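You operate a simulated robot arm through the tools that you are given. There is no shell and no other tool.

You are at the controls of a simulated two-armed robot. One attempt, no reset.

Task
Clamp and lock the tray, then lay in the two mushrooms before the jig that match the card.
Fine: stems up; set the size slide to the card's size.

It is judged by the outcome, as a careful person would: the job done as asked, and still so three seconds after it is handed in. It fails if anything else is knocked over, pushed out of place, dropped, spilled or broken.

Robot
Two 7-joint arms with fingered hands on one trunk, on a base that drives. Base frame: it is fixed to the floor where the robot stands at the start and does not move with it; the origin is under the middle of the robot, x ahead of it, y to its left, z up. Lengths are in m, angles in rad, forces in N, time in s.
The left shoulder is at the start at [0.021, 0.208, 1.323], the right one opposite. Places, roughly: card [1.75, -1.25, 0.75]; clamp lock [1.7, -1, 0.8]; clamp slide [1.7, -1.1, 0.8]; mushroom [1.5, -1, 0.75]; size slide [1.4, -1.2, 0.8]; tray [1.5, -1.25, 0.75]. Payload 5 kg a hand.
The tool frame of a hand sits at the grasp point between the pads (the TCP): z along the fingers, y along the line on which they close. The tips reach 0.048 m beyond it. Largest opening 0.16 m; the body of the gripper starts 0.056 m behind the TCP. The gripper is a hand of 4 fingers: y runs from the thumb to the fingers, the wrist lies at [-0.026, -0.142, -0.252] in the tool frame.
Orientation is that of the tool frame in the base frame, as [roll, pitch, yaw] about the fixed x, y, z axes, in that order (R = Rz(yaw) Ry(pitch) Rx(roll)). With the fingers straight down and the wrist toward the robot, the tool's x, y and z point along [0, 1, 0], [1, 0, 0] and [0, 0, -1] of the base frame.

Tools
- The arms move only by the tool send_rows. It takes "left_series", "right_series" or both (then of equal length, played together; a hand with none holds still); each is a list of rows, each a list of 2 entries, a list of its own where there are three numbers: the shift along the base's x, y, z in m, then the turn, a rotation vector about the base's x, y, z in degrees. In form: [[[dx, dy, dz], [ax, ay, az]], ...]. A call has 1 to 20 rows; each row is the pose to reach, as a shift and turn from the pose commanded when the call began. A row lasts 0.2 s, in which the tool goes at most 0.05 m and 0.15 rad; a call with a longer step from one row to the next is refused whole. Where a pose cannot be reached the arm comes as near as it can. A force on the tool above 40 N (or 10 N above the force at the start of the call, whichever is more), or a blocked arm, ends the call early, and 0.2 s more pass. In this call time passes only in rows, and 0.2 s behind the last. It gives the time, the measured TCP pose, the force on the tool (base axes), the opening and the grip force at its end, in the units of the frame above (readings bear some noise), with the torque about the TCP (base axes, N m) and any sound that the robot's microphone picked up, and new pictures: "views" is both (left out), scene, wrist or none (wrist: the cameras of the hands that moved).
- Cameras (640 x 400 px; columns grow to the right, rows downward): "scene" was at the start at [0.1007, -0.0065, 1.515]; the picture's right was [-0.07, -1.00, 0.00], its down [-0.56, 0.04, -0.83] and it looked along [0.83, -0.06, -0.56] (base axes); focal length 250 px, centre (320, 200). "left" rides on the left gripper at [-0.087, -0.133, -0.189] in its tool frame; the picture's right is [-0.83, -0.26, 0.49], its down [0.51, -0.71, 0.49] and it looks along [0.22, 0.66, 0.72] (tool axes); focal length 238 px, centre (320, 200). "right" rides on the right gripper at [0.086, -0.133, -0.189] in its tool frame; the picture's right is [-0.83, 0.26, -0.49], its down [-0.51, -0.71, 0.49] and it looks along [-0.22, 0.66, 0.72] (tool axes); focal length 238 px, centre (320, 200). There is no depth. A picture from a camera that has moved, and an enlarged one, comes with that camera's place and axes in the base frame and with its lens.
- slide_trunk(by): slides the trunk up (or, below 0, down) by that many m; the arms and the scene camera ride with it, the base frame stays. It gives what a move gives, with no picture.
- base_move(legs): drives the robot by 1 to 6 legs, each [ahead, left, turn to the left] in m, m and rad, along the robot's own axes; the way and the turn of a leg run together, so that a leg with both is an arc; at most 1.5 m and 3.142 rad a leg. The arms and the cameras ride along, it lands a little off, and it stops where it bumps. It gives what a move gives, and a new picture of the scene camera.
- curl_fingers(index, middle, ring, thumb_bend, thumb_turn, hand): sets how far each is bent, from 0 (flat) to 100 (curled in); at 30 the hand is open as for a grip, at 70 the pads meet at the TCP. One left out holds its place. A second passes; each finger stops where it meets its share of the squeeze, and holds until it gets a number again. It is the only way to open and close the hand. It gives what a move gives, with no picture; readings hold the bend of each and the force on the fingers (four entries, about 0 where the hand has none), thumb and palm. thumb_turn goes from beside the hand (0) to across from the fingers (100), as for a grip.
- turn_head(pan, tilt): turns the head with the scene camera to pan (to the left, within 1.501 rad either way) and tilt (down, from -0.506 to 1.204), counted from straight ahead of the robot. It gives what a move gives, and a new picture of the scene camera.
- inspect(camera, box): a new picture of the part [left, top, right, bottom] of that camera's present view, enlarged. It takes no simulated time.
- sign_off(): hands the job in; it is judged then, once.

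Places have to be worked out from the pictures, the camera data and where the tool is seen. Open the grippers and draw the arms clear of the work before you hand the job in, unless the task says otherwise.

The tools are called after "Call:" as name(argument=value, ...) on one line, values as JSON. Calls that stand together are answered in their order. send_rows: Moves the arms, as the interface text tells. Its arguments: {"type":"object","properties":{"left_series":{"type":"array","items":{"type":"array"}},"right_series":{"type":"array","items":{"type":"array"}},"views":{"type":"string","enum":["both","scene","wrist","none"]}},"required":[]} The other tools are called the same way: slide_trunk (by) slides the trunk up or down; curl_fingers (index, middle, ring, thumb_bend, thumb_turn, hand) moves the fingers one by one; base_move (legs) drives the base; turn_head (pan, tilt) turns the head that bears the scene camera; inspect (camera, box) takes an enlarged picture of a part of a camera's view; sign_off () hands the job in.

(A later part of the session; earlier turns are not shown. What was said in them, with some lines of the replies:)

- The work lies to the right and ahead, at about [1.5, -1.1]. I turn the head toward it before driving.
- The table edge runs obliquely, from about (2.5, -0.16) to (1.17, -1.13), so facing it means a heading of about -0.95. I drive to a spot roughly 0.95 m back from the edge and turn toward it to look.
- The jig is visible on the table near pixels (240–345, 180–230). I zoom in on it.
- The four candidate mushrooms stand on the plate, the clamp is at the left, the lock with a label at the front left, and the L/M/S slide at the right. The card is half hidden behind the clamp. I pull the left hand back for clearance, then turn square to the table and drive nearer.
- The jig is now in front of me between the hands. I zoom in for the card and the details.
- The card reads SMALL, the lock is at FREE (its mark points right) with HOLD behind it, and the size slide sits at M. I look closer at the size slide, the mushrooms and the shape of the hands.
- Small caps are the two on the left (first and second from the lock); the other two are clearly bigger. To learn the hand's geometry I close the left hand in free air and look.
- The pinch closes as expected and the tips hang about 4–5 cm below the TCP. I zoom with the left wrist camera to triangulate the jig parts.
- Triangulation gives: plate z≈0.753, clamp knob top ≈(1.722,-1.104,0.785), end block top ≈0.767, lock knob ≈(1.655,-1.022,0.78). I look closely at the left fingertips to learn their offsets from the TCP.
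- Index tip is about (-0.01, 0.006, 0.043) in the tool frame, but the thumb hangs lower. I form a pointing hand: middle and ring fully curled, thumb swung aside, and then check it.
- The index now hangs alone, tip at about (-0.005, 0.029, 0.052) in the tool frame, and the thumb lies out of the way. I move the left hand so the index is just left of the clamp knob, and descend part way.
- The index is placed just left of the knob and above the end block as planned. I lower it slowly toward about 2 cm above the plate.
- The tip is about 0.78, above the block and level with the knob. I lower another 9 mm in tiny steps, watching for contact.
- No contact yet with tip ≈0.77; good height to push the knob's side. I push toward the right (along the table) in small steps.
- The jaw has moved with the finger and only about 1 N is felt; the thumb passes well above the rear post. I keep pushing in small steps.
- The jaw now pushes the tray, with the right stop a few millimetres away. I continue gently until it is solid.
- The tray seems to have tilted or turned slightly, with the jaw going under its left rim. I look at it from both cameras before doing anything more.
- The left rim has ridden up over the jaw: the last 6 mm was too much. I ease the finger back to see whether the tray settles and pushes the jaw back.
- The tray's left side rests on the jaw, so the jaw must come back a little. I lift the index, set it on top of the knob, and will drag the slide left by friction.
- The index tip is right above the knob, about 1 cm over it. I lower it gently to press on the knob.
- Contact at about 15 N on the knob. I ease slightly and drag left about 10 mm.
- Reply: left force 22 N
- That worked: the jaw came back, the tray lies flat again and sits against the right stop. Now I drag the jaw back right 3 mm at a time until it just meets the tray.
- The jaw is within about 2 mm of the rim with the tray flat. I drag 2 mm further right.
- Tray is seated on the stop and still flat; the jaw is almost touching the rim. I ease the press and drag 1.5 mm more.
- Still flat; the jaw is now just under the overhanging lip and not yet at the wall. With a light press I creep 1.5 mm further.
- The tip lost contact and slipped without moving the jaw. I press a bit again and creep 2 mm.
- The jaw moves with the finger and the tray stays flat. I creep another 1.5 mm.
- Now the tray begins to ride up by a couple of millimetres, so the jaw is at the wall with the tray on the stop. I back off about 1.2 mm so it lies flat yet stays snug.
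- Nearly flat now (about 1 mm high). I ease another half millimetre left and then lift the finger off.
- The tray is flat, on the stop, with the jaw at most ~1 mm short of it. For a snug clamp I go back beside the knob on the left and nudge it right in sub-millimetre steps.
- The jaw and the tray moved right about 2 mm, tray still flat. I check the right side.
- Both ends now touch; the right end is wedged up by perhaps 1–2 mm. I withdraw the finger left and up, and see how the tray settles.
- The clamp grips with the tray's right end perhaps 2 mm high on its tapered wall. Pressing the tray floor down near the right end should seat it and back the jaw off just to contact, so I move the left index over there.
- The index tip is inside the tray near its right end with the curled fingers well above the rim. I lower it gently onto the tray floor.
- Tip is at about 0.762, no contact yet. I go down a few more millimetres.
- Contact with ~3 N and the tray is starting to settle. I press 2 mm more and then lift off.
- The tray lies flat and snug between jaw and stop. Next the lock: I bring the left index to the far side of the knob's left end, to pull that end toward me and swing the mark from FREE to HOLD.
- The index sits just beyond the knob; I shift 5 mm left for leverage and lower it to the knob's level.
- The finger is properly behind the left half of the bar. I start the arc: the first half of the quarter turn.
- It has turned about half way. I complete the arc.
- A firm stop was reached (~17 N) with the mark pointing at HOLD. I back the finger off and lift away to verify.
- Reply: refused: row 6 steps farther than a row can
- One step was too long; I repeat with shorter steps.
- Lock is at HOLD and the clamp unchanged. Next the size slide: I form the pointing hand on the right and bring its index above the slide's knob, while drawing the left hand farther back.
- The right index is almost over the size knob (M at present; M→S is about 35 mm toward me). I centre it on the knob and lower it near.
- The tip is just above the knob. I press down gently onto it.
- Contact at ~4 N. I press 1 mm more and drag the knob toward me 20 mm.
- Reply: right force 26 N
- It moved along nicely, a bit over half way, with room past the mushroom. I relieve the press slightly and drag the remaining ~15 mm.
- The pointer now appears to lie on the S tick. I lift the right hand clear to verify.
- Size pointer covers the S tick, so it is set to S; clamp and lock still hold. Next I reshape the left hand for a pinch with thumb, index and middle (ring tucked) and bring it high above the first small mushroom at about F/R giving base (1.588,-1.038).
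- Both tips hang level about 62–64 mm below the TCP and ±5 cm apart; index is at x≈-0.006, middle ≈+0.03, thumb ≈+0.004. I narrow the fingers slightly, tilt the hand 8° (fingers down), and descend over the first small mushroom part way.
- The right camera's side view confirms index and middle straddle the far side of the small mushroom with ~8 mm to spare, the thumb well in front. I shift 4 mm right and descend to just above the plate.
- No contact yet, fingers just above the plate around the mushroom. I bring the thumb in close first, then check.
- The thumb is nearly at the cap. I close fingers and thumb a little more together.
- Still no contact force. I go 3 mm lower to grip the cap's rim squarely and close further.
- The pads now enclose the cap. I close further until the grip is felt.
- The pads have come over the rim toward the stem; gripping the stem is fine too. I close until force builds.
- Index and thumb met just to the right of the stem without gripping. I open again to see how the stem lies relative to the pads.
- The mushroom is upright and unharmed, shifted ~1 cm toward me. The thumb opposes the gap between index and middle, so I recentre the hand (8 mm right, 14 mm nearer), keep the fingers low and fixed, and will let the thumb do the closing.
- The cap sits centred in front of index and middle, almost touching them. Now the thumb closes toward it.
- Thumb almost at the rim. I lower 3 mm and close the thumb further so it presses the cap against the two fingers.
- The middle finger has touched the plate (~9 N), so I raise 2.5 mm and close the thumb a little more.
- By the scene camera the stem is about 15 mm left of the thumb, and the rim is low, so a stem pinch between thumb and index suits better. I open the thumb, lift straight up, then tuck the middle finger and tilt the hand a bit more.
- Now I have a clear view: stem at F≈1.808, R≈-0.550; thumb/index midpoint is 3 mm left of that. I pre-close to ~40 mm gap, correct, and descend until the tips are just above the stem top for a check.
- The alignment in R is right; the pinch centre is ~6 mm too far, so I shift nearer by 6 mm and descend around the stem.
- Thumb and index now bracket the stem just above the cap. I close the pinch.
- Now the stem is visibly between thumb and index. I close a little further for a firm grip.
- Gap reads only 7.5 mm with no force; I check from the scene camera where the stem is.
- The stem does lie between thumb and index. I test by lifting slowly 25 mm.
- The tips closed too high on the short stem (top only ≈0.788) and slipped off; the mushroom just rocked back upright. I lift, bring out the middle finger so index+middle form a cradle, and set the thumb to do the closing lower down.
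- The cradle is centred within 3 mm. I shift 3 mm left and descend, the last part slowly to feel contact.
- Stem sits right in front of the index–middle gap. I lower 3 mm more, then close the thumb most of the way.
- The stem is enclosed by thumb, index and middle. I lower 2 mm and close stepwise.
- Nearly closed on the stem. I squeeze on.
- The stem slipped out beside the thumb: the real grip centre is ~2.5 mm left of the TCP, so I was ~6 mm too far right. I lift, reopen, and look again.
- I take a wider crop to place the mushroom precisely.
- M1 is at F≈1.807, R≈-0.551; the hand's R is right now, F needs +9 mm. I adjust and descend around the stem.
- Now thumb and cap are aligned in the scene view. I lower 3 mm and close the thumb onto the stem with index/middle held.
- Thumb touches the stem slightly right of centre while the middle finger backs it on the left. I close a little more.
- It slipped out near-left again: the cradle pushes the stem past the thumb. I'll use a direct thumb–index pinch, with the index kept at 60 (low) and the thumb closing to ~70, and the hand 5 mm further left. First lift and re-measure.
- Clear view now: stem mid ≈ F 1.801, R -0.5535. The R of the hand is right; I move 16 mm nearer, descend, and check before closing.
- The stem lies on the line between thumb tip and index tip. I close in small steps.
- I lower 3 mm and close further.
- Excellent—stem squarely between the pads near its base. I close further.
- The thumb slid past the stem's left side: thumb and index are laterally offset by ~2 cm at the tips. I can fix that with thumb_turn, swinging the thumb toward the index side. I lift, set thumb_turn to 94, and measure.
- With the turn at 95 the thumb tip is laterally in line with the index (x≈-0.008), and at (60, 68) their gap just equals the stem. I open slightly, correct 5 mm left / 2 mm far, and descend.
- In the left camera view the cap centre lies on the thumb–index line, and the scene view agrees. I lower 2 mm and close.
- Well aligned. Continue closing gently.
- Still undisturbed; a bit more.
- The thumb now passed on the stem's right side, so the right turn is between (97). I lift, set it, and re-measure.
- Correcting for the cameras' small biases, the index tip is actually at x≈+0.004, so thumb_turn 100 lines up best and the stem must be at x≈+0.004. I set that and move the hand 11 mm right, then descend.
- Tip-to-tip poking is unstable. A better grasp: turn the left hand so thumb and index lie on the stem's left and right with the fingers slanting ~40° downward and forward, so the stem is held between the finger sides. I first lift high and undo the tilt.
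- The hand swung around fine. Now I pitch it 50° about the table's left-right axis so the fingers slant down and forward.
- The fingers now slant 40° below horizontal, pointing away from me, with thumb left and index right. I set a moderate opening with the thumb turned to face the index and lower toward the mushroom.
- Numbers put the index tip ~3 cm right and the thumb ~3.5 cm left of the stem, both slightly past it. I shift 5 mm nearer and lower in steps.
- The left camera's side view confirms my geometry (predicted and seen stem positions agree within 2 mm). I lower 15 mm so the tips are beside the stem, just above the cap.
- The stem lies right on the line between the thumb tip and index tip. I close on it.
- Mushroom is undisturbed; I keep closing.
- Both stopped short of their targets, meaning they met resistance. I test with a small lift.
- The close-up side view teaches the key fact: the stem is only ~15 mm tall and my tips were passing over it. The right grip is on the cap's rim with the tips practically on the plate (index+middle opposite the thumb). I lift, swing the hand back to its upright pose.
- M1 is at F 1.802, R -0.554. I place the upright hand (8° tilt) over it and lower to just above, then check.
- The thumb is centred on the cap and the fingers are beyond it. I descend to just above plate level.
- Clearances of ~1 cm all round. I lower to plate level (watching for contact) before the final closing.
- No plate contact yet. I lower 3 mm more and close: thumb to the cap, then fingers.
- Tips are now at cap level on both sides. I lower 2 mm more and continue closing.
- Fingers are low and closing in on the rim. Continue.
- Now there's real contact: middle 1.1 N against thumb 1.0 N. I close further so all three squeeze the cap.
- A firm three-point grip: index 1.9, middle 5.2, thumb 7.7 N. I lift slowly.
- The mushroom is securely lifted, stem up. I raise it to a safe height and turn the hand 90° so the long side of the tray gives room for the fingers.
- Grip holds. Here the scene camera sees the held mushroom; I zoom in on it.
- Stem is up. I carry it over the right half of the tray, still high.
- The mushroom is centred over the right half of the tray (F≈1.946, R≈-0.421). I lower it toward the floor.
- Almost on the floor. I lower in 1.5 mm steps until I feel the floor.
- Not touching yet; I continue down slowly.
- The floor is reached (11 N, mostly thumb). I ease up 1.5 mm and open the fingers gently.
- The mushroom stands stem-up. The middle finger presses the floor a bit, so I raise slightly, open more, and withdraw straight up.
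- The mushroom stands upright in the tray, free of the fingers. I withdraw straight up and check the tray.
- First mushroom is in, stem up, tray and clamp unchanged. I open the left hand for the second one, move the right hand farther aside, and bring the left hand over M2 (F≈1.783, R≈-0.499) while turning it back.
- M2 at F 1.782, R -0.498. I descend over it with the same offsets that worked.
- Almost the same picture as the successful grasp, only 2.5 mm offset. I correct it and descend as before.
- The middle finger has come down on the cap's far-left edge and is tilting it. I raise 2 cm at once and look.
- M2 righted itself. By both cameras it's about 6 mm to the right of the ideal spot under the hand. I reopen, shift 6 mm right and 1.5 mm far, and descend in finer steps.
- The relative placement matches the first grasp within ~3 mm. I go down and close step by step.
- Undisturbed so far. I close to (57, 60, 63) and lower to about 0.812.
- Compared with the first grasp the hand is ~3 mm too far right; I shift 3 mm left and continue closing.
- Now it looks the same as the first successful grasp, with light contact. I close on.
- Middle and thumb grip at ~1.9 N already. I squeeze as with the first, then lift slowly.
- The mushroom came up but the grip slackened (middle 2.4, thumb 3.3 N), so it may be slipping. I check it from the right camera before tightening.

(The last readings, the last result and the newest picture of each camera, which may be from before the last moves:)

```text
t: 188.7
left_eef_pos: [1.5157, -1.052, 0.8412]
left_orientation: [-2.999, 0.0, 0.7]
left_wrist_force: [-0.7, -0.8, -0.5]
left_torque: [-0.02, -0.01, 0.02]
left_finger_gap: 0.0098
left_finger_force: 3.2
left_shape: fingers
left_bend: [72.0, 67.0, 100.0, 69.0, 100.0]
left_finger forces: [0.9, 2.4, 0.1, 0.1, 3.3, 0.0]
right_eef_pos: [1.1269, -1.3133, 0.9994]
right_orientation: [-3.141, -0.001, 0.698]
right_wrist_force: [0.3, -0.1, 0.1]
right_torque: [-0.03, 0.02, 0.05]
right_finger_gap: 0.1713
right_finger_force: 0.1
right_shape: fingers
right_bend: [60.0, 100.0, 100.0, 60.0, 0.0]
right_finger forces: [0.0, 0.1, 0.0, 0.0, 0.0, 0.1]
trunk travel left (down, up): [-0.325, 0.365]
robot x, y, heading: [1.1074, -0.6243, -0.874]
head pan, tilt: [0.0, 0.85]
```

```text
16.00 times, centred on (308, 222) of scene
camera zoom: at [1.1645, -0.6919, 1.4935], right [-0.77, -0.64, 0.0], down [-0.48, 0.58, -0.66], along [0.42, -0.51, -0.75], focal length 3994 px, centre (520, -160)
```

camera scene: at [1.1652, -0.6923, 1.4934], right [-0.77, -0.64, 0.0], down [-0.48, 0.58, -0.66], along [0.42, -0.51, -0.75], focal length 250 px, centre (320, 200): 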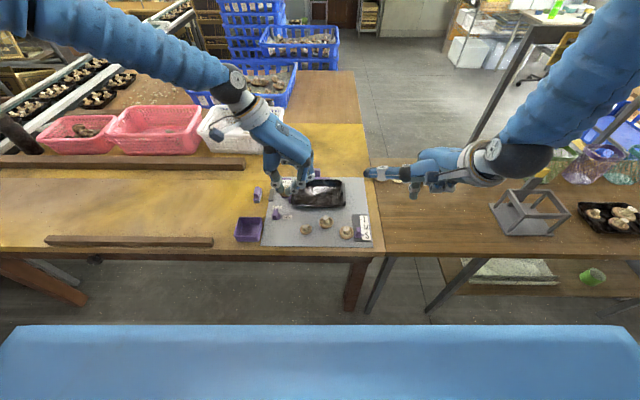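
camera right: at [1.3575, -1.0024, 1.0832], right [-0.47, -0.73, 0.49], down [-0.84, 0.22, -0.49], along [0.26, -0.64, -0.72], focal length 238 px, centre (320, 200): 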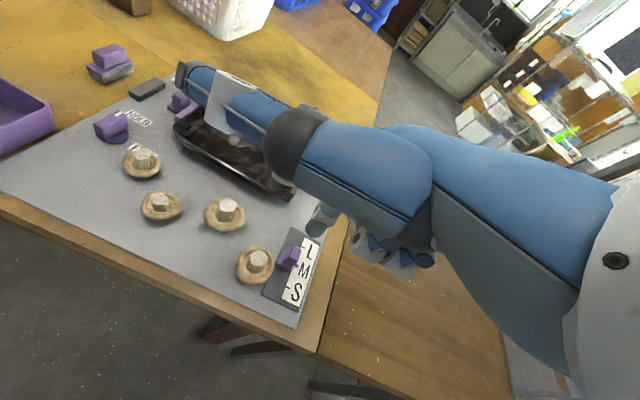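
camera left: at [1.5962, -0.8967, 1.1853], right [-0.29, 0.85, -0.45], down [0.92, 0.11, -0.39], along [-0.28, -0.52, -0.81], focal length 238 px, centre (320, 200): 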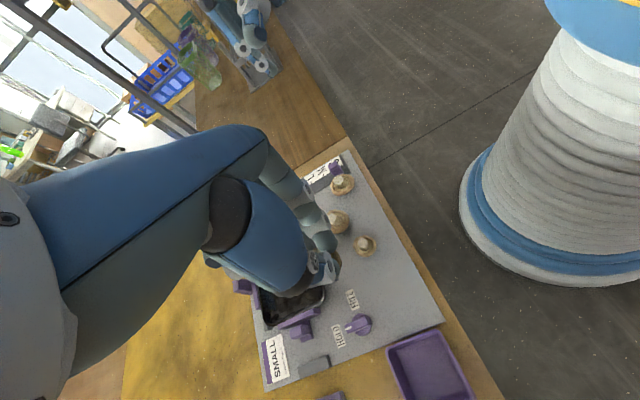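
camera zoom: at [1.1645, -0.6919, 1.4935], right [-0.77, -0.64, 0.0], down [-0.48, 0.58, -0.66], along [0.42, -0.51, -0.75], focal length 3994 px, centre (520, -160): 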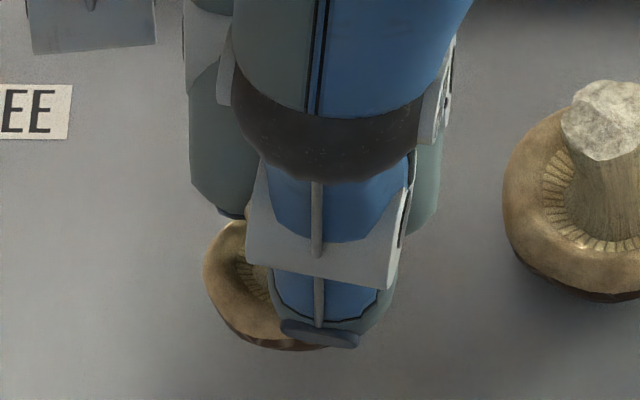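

It's held, stem up. I tighten slightly and see if the forces are steady.

Call:
curl_fingers(hand="left", middle=73, thumb_bend=72)

Call:
inspect(camera="scene", box=[295, 210, 320, 235])

Call:
inspect(camera="right", box=[0, 50, 60, 110])

```text
t: 189.7
left_eef_pos: [1.5166, -1.0518, 0.8406]
left_orientation: [-3.001, 0.0, 0.698]
left_wrist_force: [0.3, 0.2, -0.3]
left_torque: [0.01, -0.02, -0.01]
left_finger_gap: 0.0081
left_finger_force: 8.9
left_shape: fingers
left_bend: [72.0, 68.0, 100.0, 69.0, 100.0]
left_finger forces: [2.6, 6.6, 0.0, 0.0, 8.7, 0.0]
right_eef_pos: [1.1272, -1.3142, 0.9989]
right_orientation: [-3.141, -0.003, 0.7]
right_wrist_force: [0.2, -0.1, 0.5]
right_torque: [0.03, -0.02, -0.05]
right_finger_gap: 0.1713
right_finger_force: 0.2
right_shape: fingers
right_bend: [60.0, 100.0, 100.0, 60.0, 0.0]
right_finger forces: [0.1, 0.0, 0.0, 0.0, 0.0, 0.0]
trunk travel left (down, up): [-0.325, 0.365]
robot x, y, heading: [1.1077, -0.6247, -0.873]
head pan, tilt: [0.0, 0.85]
```

```text
16.00 times, centred on (308, 222) of scene
camera zoom: at [1.1648, -0.6921, 1.4935], right [-0.77, -0.64, 0.0], down [-0.48, 0.58, -0.66], along [0.42, -0.51, -0.75], focal length 3994 px, centre (520, -160)
```

zoom: 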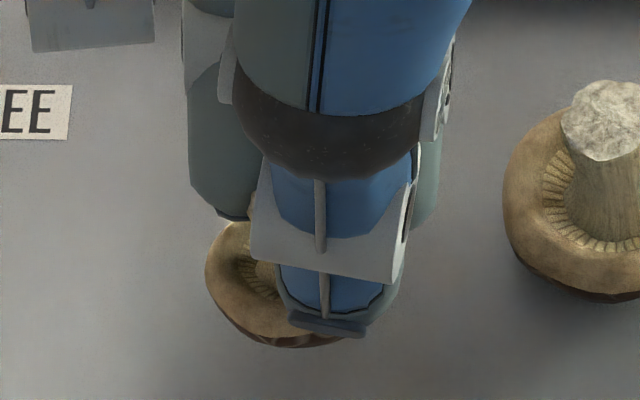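

```text
6.67 times, centred on (30, 80) of right
camera zoom: at [1.1087, -1.1563, 1.1884], right [-0.47, -0.74, 0.49], down [-0.84, 0.22, -0.49], along [0.25, -0.64, -0.72], focal length 1589 px, centre (2253, 1000)
```

zoom: 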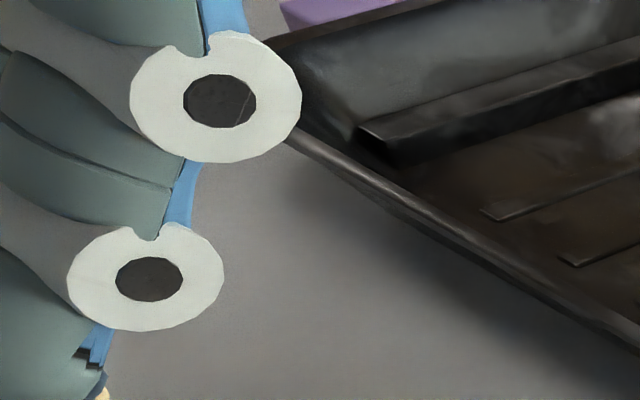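

Firm again (8.7/6.6/2.6 N). I lift to a safe height, turn 90° and carry it over the left half of the tray.

Call:
send_rows(left_series=[[[0, 0, 0.03], [0, 0, 0]], [[0, 0, 0.06], [0, 0, 0]], [[0, 0, 0.09], [0, 0, 0]], [[0, 0, 0.12], [0, 0, 0]], [[0, 0, 0.14], [0, 0, 0]]], views="none")

Call:
send_rows(left_series=[[[0, 0, 0], [0, 0, -6]], [[0, 0, 0], [0, 0, -12]], [[0, 0, 0], [0, 0, -18]], [[0, 0, 0], [0, 0, -24]], [[0, 0, 0], [0, 0, -30]], [[0, 0, 0], [0, 0, -36]], [[0, 0, 0], [0, 0, -42]], [[0, 0, 0], [0, 0, -48]], [[0, 0, 0], [0, 0, -54]], [[0, 0, 0], [0, 0, -60]], [[0, 0, 0], [0, 0, -66]], [[0, 0, 0], [0, 0, -72]], [[0, 0, 0], [0, 0, -78]], [[0, 0, 0], [0, 0, -84]], [[0, 0, 0], [0, 0, -90]]], views="none")

Call:
inspect(camera="scene", box=[270, 160, 350, 220])

```text
t: 190.9
left_eef_pos: [1.5181, -1.0502, 0.9797]
left_orientation: [-3.001, -0.001, 0.7]
left_wrist_force: [-0.6, 0.0, -1.3]
left_torque: [-0.08, -0.03, -0.01]
left_finger_gap: 0.008
left_finger_force: 9.1
left_shape: fingers
left_bend: [72.0, 68.0, 100.0, 69.0, 100.0]
left_finger forces: [2.6, 6.6, 0.0, 0.0, 8.7, 0.0]
right_eef_pos: [1.1276, -1.3137, 0.9992]
right_orientation: [-3.141, -0.001, 0.698]
right_wrist_force: [-0.6, 1.8, 0.1]
right_torque: [0.0, -0.03, 0.0]
right_finger_gap: 0.1716
right_finger_force: 0.0
right_shape: fingers
right_bend: [60.0, 100.0, 100.0, 60.0, 0.0]
right_finger forces: [0.0, 0.0, 0.0, 0.0, 0.0, 0.0]
trunk travel left (down, up): [-0.325, 0.365]
robot x, y, heading: [1.1093, -0.6238, -0.871]
head pan, tilt: [0.0, 0.85]
```

```text
t: 194.1
left_eef_pos: [1.5167, -1.052, 0.9807]
left_orientation: [-3.001, 0.0, -0.873]
left_wrist_force: [-0.3, 0.3, 0.4]
left_torque: [0.03, 0.03, 0.0]
left_finger_gap: 0.0081
left_finger_force: 9.1
left_shape: fingers
left_bend: [72.0, 68.0, 100.0, 69.0, 100.0]
left_finger forces: [2.6, 6.7, 0.0, 0.0, 8.6, 0.1]
right_eef_pos: [1.1286, -1.3139, 0.998]
right_orientation: [3.141, 0.0, 0.698]
right_wrist_force: [0.4, -0.1, 0.7]
right_torque: [0.04, 0.01, -0.02]
right_finger_gap: 0.1713
right_finger_force: 0.0
right_shape: fingers
right_bend: [60.0, 100.0, 100.0, 60.0, 0.0]
right_finger forces: [0.1, 0.1, 0.1, 0.1, 0.0, 0.0]
trunk travel left (down, up): [-0.325, 0.365]
robot x, y, heading: [1.1064, -0.6204, -0.872]
head pan, tilt: [0.0, 0.85]
```

```text
6.67 times, centred on (310, 190) of scene
camera zoom: at [1.1652, -0.6922, 1.4934], right [-0.77, -0.64, 0.0], down [-0.48, 0.58, -0.66], along [0.42, -0.51, -0.75], focal length 1664 px, centre (387, 267)
```

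zoom: 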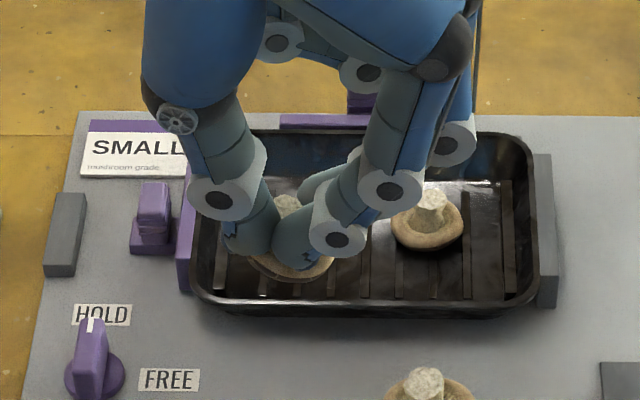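

Stem up, steady. I move it over the tray's left half and lower part way.

Call:
send_rows(left_series=[[[0.0276, -0.0315, 0], [0, 0, 0]], [[0.0553, -0.063, 0], [0, 0, 0]], [[0.0829, -0.0946, 0], [0, 0, 0]], [[0.1105, -0.1261, 0], [0, 0, 0]], [[0.1105, -0.1261, -0.04], [0, 0, 0]], [[0.1105, -0.1261, -0.08], [0, 0, 0]], [[0.1105, -0.1261, -0.11], [0, 0, 0]]], views="none")

Call:
inspect(camera="scene", box=[265, 155, 355, 215])

Call:
inspect(camera="right", box=[0, 0, 200, 140])

```text
t: 195.7
left_eef_pos: [1.6266, -1.1776, 0.8711]
left_orientation: [-3.003, -0.001, -0.875]
left_wrist_force: [0.1, -0.1, 0.4]
left_torque: [0.08, 0.06, 0.0]
left_finger_gap: 0.0078
left_finger_force: 9.6
left_shape: fingers
left_bend: [72.0, 68.0, 100.0, 69.0, 100.0]
left_finger forces: [2.6, 6.7, 0.1, 0.0, 8.5, 0.1]
right_eef_pos: [1.1267, -1.3143, 0.9982]
right_orientation: [3.142, -0.001, 0.698]
right_wrist_force: [0.3, -0.3, -0.5]
right_torque: [0.01, 0.03, -0.01]
right_finger_gap: 0.1714
right_finger_force: 0.2
right_shape: fingers
right_bend: [60.0, 100.0, 100.0, 60.0, 0.0]
right_finger forces: [0.0, 0.1, 0.1, 0.1, 0.1, 0.0]
trunk travel left (down, up): [-0.325, 0.365]
robot x, y, heading: [1.1057, -0.6204, -0.877]
head pan, tilt: [0.0, 0.85]
```

```text
6.67 times, centred on (310, 185) of scene
camera zoom: at [1.165, -0.6926, 1.4934], right [-0.77, -0.64, 0.0], down [-0.48, 0.58, -0.66], along [0.42, -0.51, -0.75], focal length 1664 px, centre (387, 300)
```

zoom: 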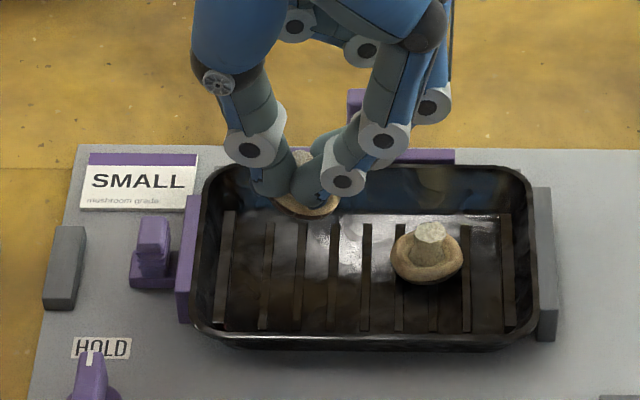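

```text
2.86 times, centred on (100, 70) of right
camera zoom: at [1.1089, -1.1567, 1.1882], right [-0.47, -0.74, 0.49], down [-0.84, 0.22, -0.49], along [0.25, -0.64, -0.72], focal length 681 px, centre (949, 571)
```

zoom: 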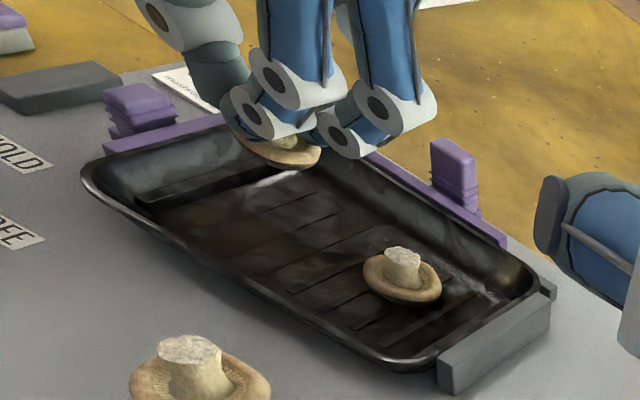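

Positioned at F≈1.950, R≈-0.494 over the left half. I lower to just above the floor.

Call:
send_rows(left_series=[[[0, 0, -0.02], [0, 0, 0]], [[0, 0, -0.036], [0, 0, 0]], [[0, 0, -0.044], [0, 0, 0]]], views="none")

Call:
inspect(camera="scene", box=[275, 165, 335, 210])

```text
t: 196.5
left_eef_pos: [1.6268, -1.1778, 0.8239]
left_orientation: [-3.001, 0.002, -0.872]
left_wrist_force: [-0.6, -1.4, -0.1]
left_torque: [0.05, 0.03, -0.02]
left_finger_gap: 0.0078
left_finger_force: 9.0
left_shape: fingers
left_bend: [72.0, 68.0, 100.0, 69.0, 100.0]
left_finger forces: [2.6, 6.8, 0.1, 0.0, 8.5, 0.0]
right_eef_pos: [1.1277, -1.3139, 0.9985]
right_orientation: [3.141, -0.002, 0.7]
right_wrist_force: [0.0, -0.5, -0.1]
right_torque: [0.05, 0.0, -0.04]
right_finger_gap: 0.1712
right_finger_force: 0.1
right_shape: fingers
right_bend: [60.0, 100.0, 100.0, 60.0, 0.0]
right_finger forces: [0.1, 0.0, 0.0, 0.1, 0.1, 0.0]
trunk travel left (down, up): [-0.325, 0.365]
robot x, y, heading: [1.1082, -0.6217, -0.868]
head pan, tilt: [0.0, 0.85]
```

```text
8.89 times, centred on (305, 188) of scene
camera zoom: at [1.1649, -0.6926, 1.4934], right [-0.77, -0.64, 0.0], down [-0.48, 0.58, -0.66], along [0.42, -0.51, -0.75], focal length 2219 px, centre (453, 311)
```

zoom: 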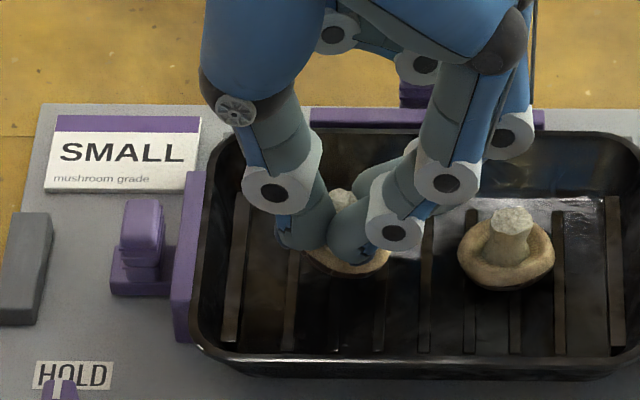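

Close to the floor with good clearances. I lower in small steps to contact.

Call:
send_rows(left_series=[[[0, 0, -0.0015], [0, 0, 0]], [[0, 0, -0.003], [0, 0, 0]], [[0, 0, -0.0045], [0, 0, 0]], [[0, 0, -0.006], [0, 0, 0]]], views="none")

Call:
inspect(camera="scene", box=[285, 170, 335, 205])

```text
t: 197.5
left_eef_pos: [1.6282, -1.1755, 0.8186]
left_orientation: [-3.003, 0.001, -0.873]
left_wrist_force: [0.5, 0.1, 0.4]
left_torque: [-0.02, 0.01, 0.04]
left_finger_gap: 0.0077
left_finger_force: 8.6
left_shape: fingers
left_bend: [72.0, 68.0, 100.0, 69.0, 100.0]
left_finger forces: [2.6, 6.8, 0.0, 0.0, 8.5, 0.0]
right_eef_pos: [1.1279, -1.3139, 0.9979]
right_orientation: [3.141, -0.002, 0.696]
right_wrist_force: [-0.2, 0.2, 0.2]
right_torque: [0.0, 0.0, 0.05]
right_finger_gap: 0.1712
right_finger_force: 0.1
right_shape: fingers
right_bend: [60.0, 100.0, 100.0, 60.0, 0.0]
right_finger forces: [0.1, 0.1, 0.0, 0.0, 0.1, 0.0]
trunk travel left (down, up): [-0.325, 0.365]
robot x, y, heading: [1.1087, -0.6242, -0.869]
head pan, tilt: [0.0, 0.85]
```

```text
11.43 times, centred on (310, 188) of scene
camera zoom: at [1.1649, -0.6922, 1.4935], right [-0.77, -0.64, 0.0], down [-0.48, 0.58, -0.66], along [0.42, -0.51, -0.75], focal length 2853 px, centre (434, 343)
```

zoom: 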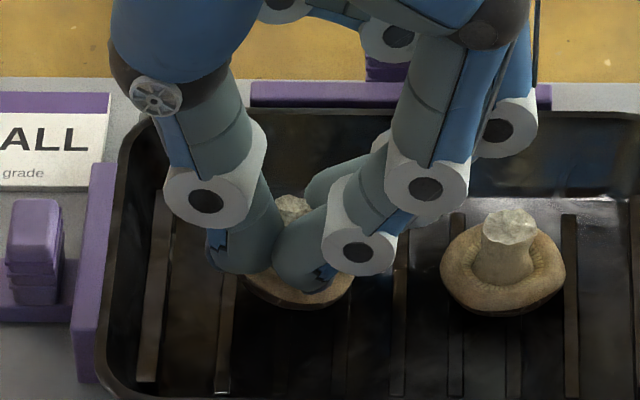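

Call:
send_rows(left_series=[[[0, 0, -0.0015], [0, 0, 0]], [[0, 0, -0.003], [0, 0, 0]], [[0, 0, -0.0045], [0, 0, 0]], [[0, 0, -0.0055], [0, 0, 0]]], views="none")

Call:
inspect(camera="scene", box=[285, 170, 335, 205])

```text
t: 198.5
left_eef_pos: [1.6257, -1.1768, 0.8147]
left_orientation: [-3.001, 0.001, -0.873]
left_wrist_force: [1.0, 0.6, 4.5]
left_torque: [0.0, -0.07, 0.02]
left_finger_gap: 0.0076
left_finger_force: 9.8
left_shape: fingers
left_bend: [72.0, 68.0, 100.0, 69.0, 100.0]
left_finger forces: [2.7, 6.9, 0.0, 0.0, 10.2, 0.1]
right_eef_pos: [1.1272, -1.3128, 0.9983]
right_orientation: [-3.141, -0.001, 0.698]
right_wrist_force: [-0.4, 0.5, 0.6]
right_torque: [-0.02, 0.0, -0.01]
right_finger_gap: 0.1713
right_finger_force: 0.1
right_shape: fingers
right_bend: [60.0, 100.0, 100.0, 60.0, 0.0]
right_finger forces: [0.1, 0.0, 0.1, 0.0, 0.0, 0.1]
trunk travel left (down, up): [-0.325, 0.365]
robot x, y, heading: [1.1047, -0.6226, -0.87]
head pan, tilt: [0.0, 0.85]
```

```text
11.43 times, centred on (310, 188) of scene
camera zoom: at [1.1647, -0.6918, 1.4935], right [-0.77, -0.64, 0.0], down [-0.48, 0.58, -0.66], along [0.42, -0.51, -0.75], focal length 2853 px, centre (434, 343)
```

zoom: 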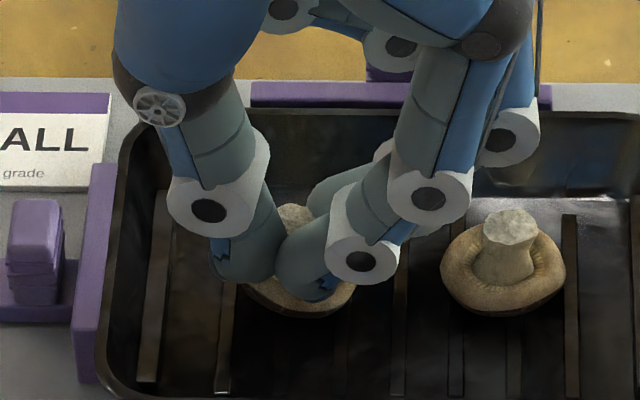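

Floor contact (4.5 N). I release as before, opening gently.

Call:
curl_fingers(hand="left", index=65, middle=65, thumb_bend=66)

Call:
inspect(camera="scene", box=[285, 170, 335, 205])

```text
t: 199.5
left_eef_pos: [1.6265, -1.1767, 0.8161]
left_orientation: [-3.002, 0.0, -0.872]
left_wrist_force: [0.6, -1.8, 9.6]
left_torque: [-0.2, -0.05, 0.03]
left_finger_gap: 0.0292
left_finger_force: 4.6
left_shape: fingers
left_bend: [65.0, 66.0, 100.0, 66.0, 100.0]
left_finger forces: [0.0, 7.1, 0.0, 0.0, 2.0, 0.1]
right_eef_pos: [1.1267, -1.3137, 0.9987]
right_orientation: [3.142, -0.003, 0.698]
right_wrist_force: [0.2, -0.4, 0.6]
right_torque: [0.0, 0.03, 0.01]
right_finger_gap: 0.1711
right_finger_force: 0.1
right_shape: fingers
right_bend: [60.0, 100.0, 100.0, 60.0, 0.0]
right_finger forces: [0.0, 0.0, 0.0, 0.0, 0.1, 0.0]
trunk travel left (down, up): [-0.325, 0.365]
robot x, y, heading: [1.1049, -0.625, -0.876]
head pan, tilt: [0.0, 0.85]
```

```text
11.43 times, centred on (310, 188) of scene
camera zoom: at [1.1643, -0.6917, 1.4935], right [-0.77, -0.64, 0.0], down [-0.48, 0.58, -0.66], along [0.42, -0.51, -0.75], focal length 2853 px, centre (434, 343)
```

zoom: 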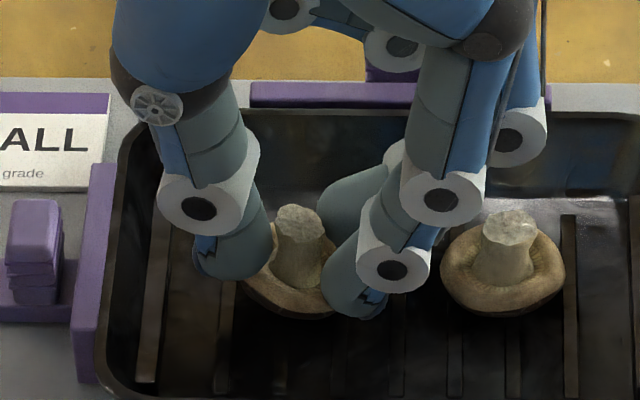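

The mushroom stands with stem up. The middle finger presses the floor (7 N), so I raise 4 mm and open a bit more.

Call:
send_rows(left_series=[[[0, 0, 0.002], [0, 0, 0]], [[0, 0, 0.0045], [0, 0, 0]]], views="none")

Call:
curl_fingers(hand="left", index=62, middle=62, thumb_bend=63)

Call:
inspect(camera="scene", box=[285, 170, 335, 205])

```text
t: 200.1
left_eef_pos: [1.6264, -1.1765, 0.8187]
left_orientation: [-3.0, 0.002, -0.876]
left_wrist_force: [0.0, 1.7, 0.9]
left_torque: [-0.01, -0.02, 0.0]
left_finger_gap: 0.0291
left_finger_force: 0.1
left_shape: fingers
left_bend: [65.0, 65.0, 100.0, 66.0, 100.0]
left_finger forces: [0.1, 0.1, 0.1, 0.0, 0.0, 0.1]
right_eef_pos: [1.1274, -1.3139, 0.9994]
right_orientation: [3.141, -0.002, 0.699]
right_wrist_force: [0.2, -0.1, -0.2]
right_torque: [-0.02, -0.02, -0.02]
right_finger_gap: 0.1712
right_finger_force: 0.2
right_shape: fingers
right_bend: [60.0, 100.0, 100.0, 60.0, 0.0]
right_finger forces: [0.0, 0.0, 0.1, 0.0, 0.0, 0.0]
trunk travel left (down, up): [-0.325, 0.365]
robot x, y, heading: [1.109, -0.6224, -0.87]
head pan, tilt: [0.0, 0.85]
```

```text
t: 201.1
left_eef_pos: [1.6253, -1.1772, 0.8192]
left_orientation: [-3.001, 0.001, -0.871]
left_wrist_force: [-0.6, 0.1, 0.6]
left_torque: [-0.01, 0.01, 0.0]
left_finger_gap: 0.0407
left_finger_force: 0.0
left_shape: fingers
left_bend: [62.0, 62.0, 100.0, 63.0, 100.0]
left_finger forces: [0.1, 0.0, 0.0, 0.1, 0.1, 0.0]
right_eef_pos: [1.1282, -1.313, 0.9985]
right_orientation: [3.141, 0.0, 0.698]
right_wrist_force: [0.1, 0.0, 0.0]
right_torque: [0.0, -0.03, -0.01]
right_finger_gap: 0.1714
right_finger_force: 0.0
right_shape: fingers
right_bend: [60.0, 100.0, 100.0, 60.0, 0.0]
right_finger forces: [0.0, 0.1, 0.1, 0.0, 0.1, 0.0]
trunk travel left (down, up): [-0.325, 0.365]
robot x, y, heading: [1.1068, -0.6227, -0.873]
head pan, tilt: [0.0, 0.85]
```

```text
11.43 times, centred on (310, 188) of scene
camera zoom: at [1.1648, -0.6921, 1.4935], right [-0.77, -0.64, 0.0], down [-0.48, 0.58, -0.66], along [0.42, -0.51, -0.75], focal length 2853 px, centre (434, 343)
```

zoom: 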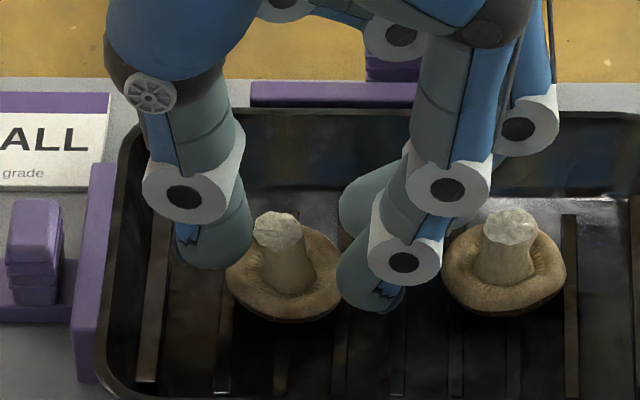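

Free on both sides. I withdraw straight up and check everything.

Call:
send_rows(left_series=[[[0, 0, 0.012], [0, 0, 0]], [[0, 0, 0.03], [0, 0, 0]], [[0, 0, 0.07], [0, 0, 0]], [[0, 0, 0.115], [0, 0, 0]], [[0, 0, 0.16], [0, 0, 0]]], views="none")

Call:
send_rows(left_series=[[[0.035, 0.02, 0.02], [0, 0, 0]], [[0.065, 0.045, 0.03], [0, 0, 0]], [[0.095, 0.075, 0.03], [0, 0, 0]], [[0.12, 0.11, 0.03], [0, 0, 0]], [[0.14, 0.15, 0.03], [0, 0, 0]], [[0.15, 0.19, 0.03], [0, 0, 0]], [[0.15, 0.23, 0.03], [0, 0, 0]], [[0.15, 0.27, 0.03], [0, 0, 0]]], views="scene")

Call:
inspect(camera="scene", box=[245, 165, 385, 250])

Call:
inspect(camera="scene", box=[270, 165, 350, 215])

Call:
inspect(camera="right", box=[0, 0, 240, 180])

```text
t: 202.3
left_eef_pos: [1.6264, -1.1753, 0.9796]
left_orientation: [-3.002, 0.002, -0.873]
left_wrist_force: [-2.1, 1.7, -1.3]
left_torque: [-0.13, -0.1, 0.01]
left_finger_gap: 0.0408
left_finger_force: 0.0
left_shape: fingers
left_bend: [62.0, 62.0, 100.0, 63.0, 100.0]
left_finger forces: [0.0, 0.1, 0.1, 0.0, 0.0, 0.0]
right_eef_pos: [1.1266, -1.3149, 0.9982]
right_orientation: [-3.142, -0.001, 0.697]
right_wrist_force: [-0.5, 0.8, 0.6]
right_torque: [-0.03, -0.1, 0.01]
right_finger_gap: 0.1716
right_finger_force: 0.1
right_shape: fingers
right_bend: [60.0, 100.0, 100.0, 60.0, 0.0]
right_finger forces: [0.0, 0.1, 0.0, 0.0, 0.0, 0.0]
trunk travel left (down, up): [-0.325, 0.365]
robot x, y, heading: [1.1078, -0.6255, -0.87]
head pan, tilt: [0.0, 0.85]
```

```text
t: 204.1
left_eef_pos: [1.7746, -0.9062, 1.0109]
left_orientation: [-3.004, 0.0, -0.876]
left_wrist_force: [0.6, -0.2, -0.2]
left_torque: [-0.05, -0.04, -0.02]
left_finger_gap: 0.0411
left_finger_force: 0.1
left_shape: fingers
left_bend: [62.0, 62.0, 100.0, 63.0, 100.0]
left_finger forces: [0.1, 0.0, 0.1, 0.2, 0.0, 0.0]
right_eef_pos: [1.1266, -1.3112, 0.9991]
right_orientation: [3.141, 0.001, 0.699]
right_wrist_force: [-0.7, 0.8, 0.8]
right_torque: [-0.11, 0.0, -0.01]
right_finger_gap: 0.1714
right_finger_force: 0.0
right_shape: fingers
right_bend: [60.0, 100.0, 100.0, 60.0, 0.0]
right_finger forces: [0.0, 0.0, 0.0, 0.0, 0.0, 0.0]
trunk travel left (down, up): [-0.325, 0.365]
robot x, y, heading: [1.1016, -0.6232, -0.873]
head pan, tilt: [0.0, 0.85]
camera scene: at [1.165, -0.6899, 1.4936], right [-0.77, -0.64, 0.0], down [-0.48, 0.58, -0.66], along [0.42, -0.51, -0.75], focal length 250 px, centre (320, 200)
```

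scene: 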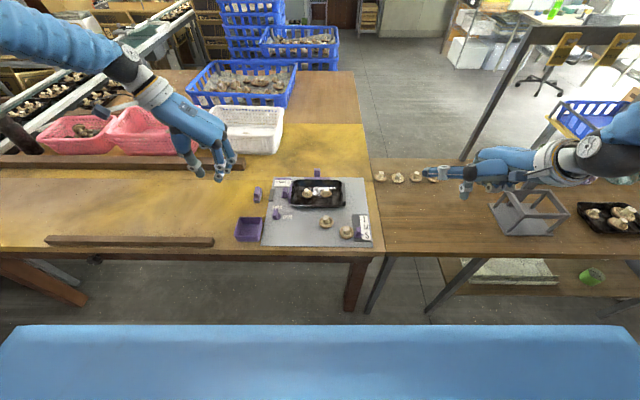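

```text
4.57 times, centred on (315, 208) of scene
camera zoom: at [1.165, -0.6899, 1.4936], right [-0.77, -0.64, 0.0], down [-0.48, 0.58, -0.66], along [0.42, -0.51, -0.75], focal length 1141 px, centre (343, 166)
```

zoom: 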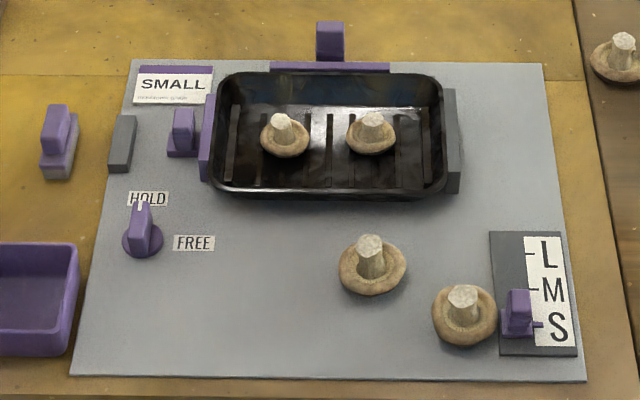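

```text
8.00 times, centred on (310, 190) of scene
camera zoom: at [1.165, -0.6899, 1.4936], right [-0.77, -0.64, 0.0], down [-0.48, 0.58, -0.66], along [0.42, -0.51, -0.75], focal length 1997 px, centre (400, 280)
```

zoom: 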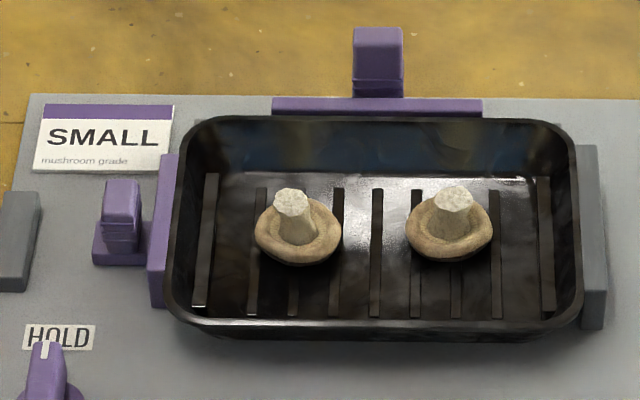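

```text
2.22 times, centred on (120, 90) of right
camera zoom: at [1.1085, -1.1544, 1.1894], right [-0.47, -0.73, 0.49], down [-0.84, 0.22, -0.49], along [0.25, -0.64, -0.72], focal length 530 px, centre (764, 444)
```

zoom: 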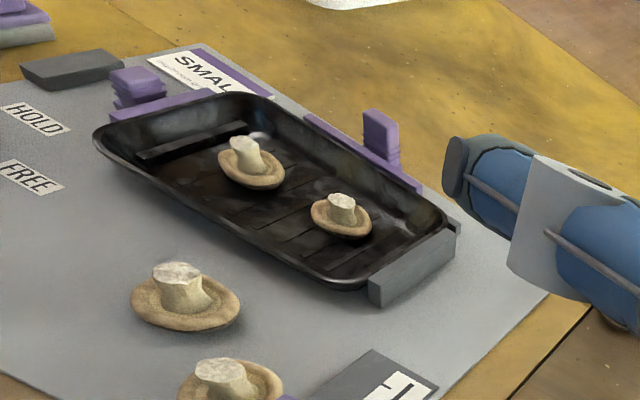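

All as required: both small mushrooms in the tray stems up, lock at HOLD, slide at S, clamp closed, the two bigger ones untouched. I open both hands and draw the arms back clear.

Call:
curl_fingers(hand="left", index=30, middle=30, ring=30, thumb_bend=30, thumb_turn=100)

Call:
send_rows(left_series=[[[-0.01, 0.03, 0.01], [0, 0, 0]], [[-0.02, 0.06, 0.02], [0, 0, 0]], [[-0.03, 0.09, 0.03], [0, 0, 0]]], right_series=[[[-0.025, 0.025, 0.02], [0, 0, 0]], [[-0.05, 0.05, 0.04], [0, 0, 0]], [[-0.075, 0.07, 0.05], [0, 0, 0]]], views="none")

Call:
curl_fingers(hand="right", index=30, middle=30, ring=30, thumb_bend=30, thumb_turn=100)

Call:
inspect(camera="scene", box=[0, 0, 640, 400])

Call:
inspect(camera="scene", box=[245, 165, 385, 250])

```text
t: 205.1
left_eef_pos: [1.7742, -0.9072, 1.0103]
left_orientation: [-3.002, -0.001, -0.872]
left_wrist_force: [0.5, 0.4, 0.2]
left_torque: [0.01, 0.05, 0.0]
left_finger_gap: 0.1695
left_finger_force: 0.1
left_shape: fingers
left_bend: [30.0, 30.0, 30.0, 30.0, 98.0]
left_finger forces: [0.0, 0.0, 0.0, 0.1, 0.0, 0.0]
right_eef_pos: [1.127, -1.3133, 0.9987]
right_orientation: [3.141, -0.002, 0.699]
right_wrist_force: [0.1, 0.6, -1.0]
right_torque: [0.02, -0.02, 0.03]
right_finger_gap: 0.1712
right_finger_force: 0.1
right_shape: fingers
right_bend: [60.0, 100.0, 100.0, 60.0, 0.0]
right_finger forces: [0.0, 0.1, 0.0, 0.0, 0.1, 0.0]
trunk travel left (down, up): [-0.325, 0.365]
robot x, y, heading: [1.1054, -0.6233, -0.871]
head pan, tilt: [0.0, 0.85]
```

```text
t: 205.9
left_eef_pos: [1.7464, -0.8162, 1.043]
left_orientation: [-3.003, -0.001, -0.872]
left_wrist_force: [-1.1, 1.4, 0.9]
left_torque: [-0.12, -0.15, -0.02]
left_finger_gap: 0.1698
left_finger_force: 0.1
left_shape: fingers
left_bend: [30.0, 30.0, 30.0, 30.0, 97.0]
left_finger forces: [0.0, 0.1, 0.1, 0.0, 0.0, 0.1]
right_eef_pos: [1.0507, -1.246, 1.0489]
right_orientation: [3.141, 0.0, 0.698]
right_wrist_force: [-0.7, 2.7, 0.9]
right_torque: [-0.19, -0.12, 0.01]
right_finger_gap: 0.1712
right_finger_force: 0.1
right_shape: fingers
right_bend: [60.0, 100.0, 100.0, 60.0, 0.0]
right_finger forces: [0.0, 0.0, 0.1, 0.1, 0.1, 0.1]
trunk travel left (down, up): [-0.325, 0.365]
robot x, y, heading: [1.1053, -0.6237, -0.872]
head pan, tilt: [0.0, 0.85]
```

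```text
t: 206.9
left_eef_pos: [1.7477, -0.8185, 1.0406]
left_orientation: [-3.001, 0.0, -0.872]
left_wrist_force: [0.0, 1.0, -0.6]
left_torque: [-0.02, -0.03, 0.0]
left_finger_gap: 0.1702
left_finger_force: 0.0
left_shape: fingers
left_bend: [30.0, 30.0, 30.0, 30.0, 97.0]
left_finger forces: [0.1, 0.0, 0.0, 0.0, 0.0, 0.0]
right_eef_pos: [1.052, -1.2473, 1.047]
right_orientation: [-3.14, -0.001, 0.698]
right_wrist_force: [-1.2, 0.4, -0.4]
right_torque: [-0.01, 0.0, 0.03]
right_finger_gap: 0.1697
right_finger_force: 0.1
right_shape: fingers
right_bend: [30.0, 30.0, 30.0, 30.0, 97.0]
right_finger forces: [0.0, 0.0, 0.0, 0.0, 0.0, 0.0]
trunk travel left (down, up): [-0.325, 0.365]
robot x, y, heading: [1.1075, -0.625, -0.877]
head pan, tilt: [0.0, 0.85]
```

```text
1.00 times, centred on (320, 200) of scene (not enlarged: the box is as wide or as high as the picture)
camera zoom: at [1.1647, -0.6917, 1.4935], right [-0.77, -0.64, 0.0], down [-0.48, 0.58, -0.66], along [0.42, -0.51, -0.75], focal length 250 px, centre (320, 200)
```

zoom: 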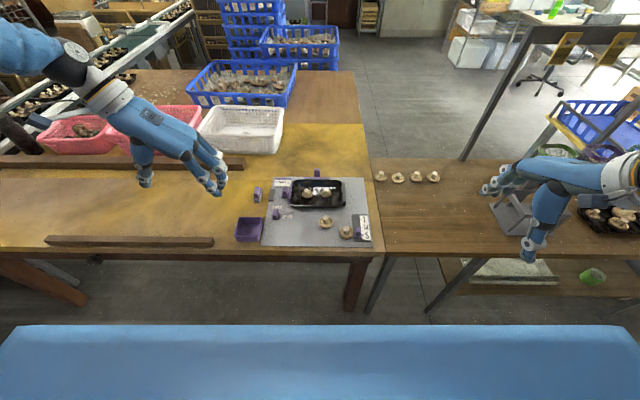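

```text
4.57 times, centred on (315, 208) of scene
camera zoom: at [1.1647, -0.6917, 1.4935], right [-0.77, -0.64, 0.0], down [-0.48, 0.58, -0.66], along [0.42, -0.51, -0.75], focal length 1141 px, centre (343, 166)
```

zoom: 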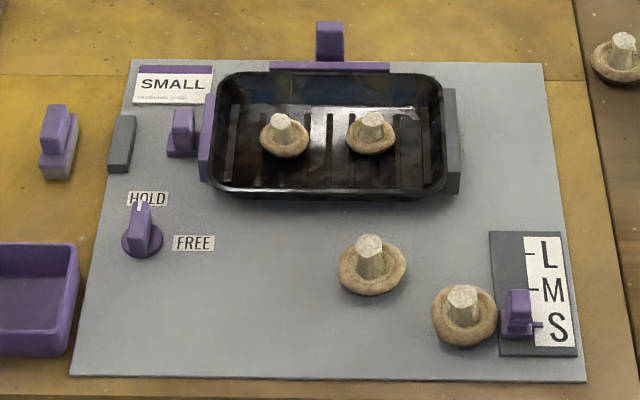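

Everything is in place and both hands are open and clear, with no contact forces. I hand the job in.

Call:
sign_off()

```text
The job is handed in.
```

The tray is clamped and locked, the size slide is on S, and both small mushrooms are lying in the tray with stems up. I have handed the job in.

- **Card:** it read SMALL (mushroom grade). I took the two smallest of the four mushrooms in front of the jig; the two bigger ones are untouched.
- **Clamp:** my first push was too far and the tray's left edge rode up over the jaw. I backed the jaw off, pressed the tray flat and closed the jaw until it just met the tray wall. The tray sits flat against the right stop.
- **Lock:** turned from FREE to HOLD, up to its stop.
- **Mushrooms:** picking up the first one took many tries. It slid about 1 cm on the plate and rocked a few times. The second was tilted once by a finger and came back upright. Neither fell over or was dropped, and both were set down on the tray floor.

Nothing else on the table or the side table looked moved or knocked in the last pictures. Both hands are open and drawn clear of the work.
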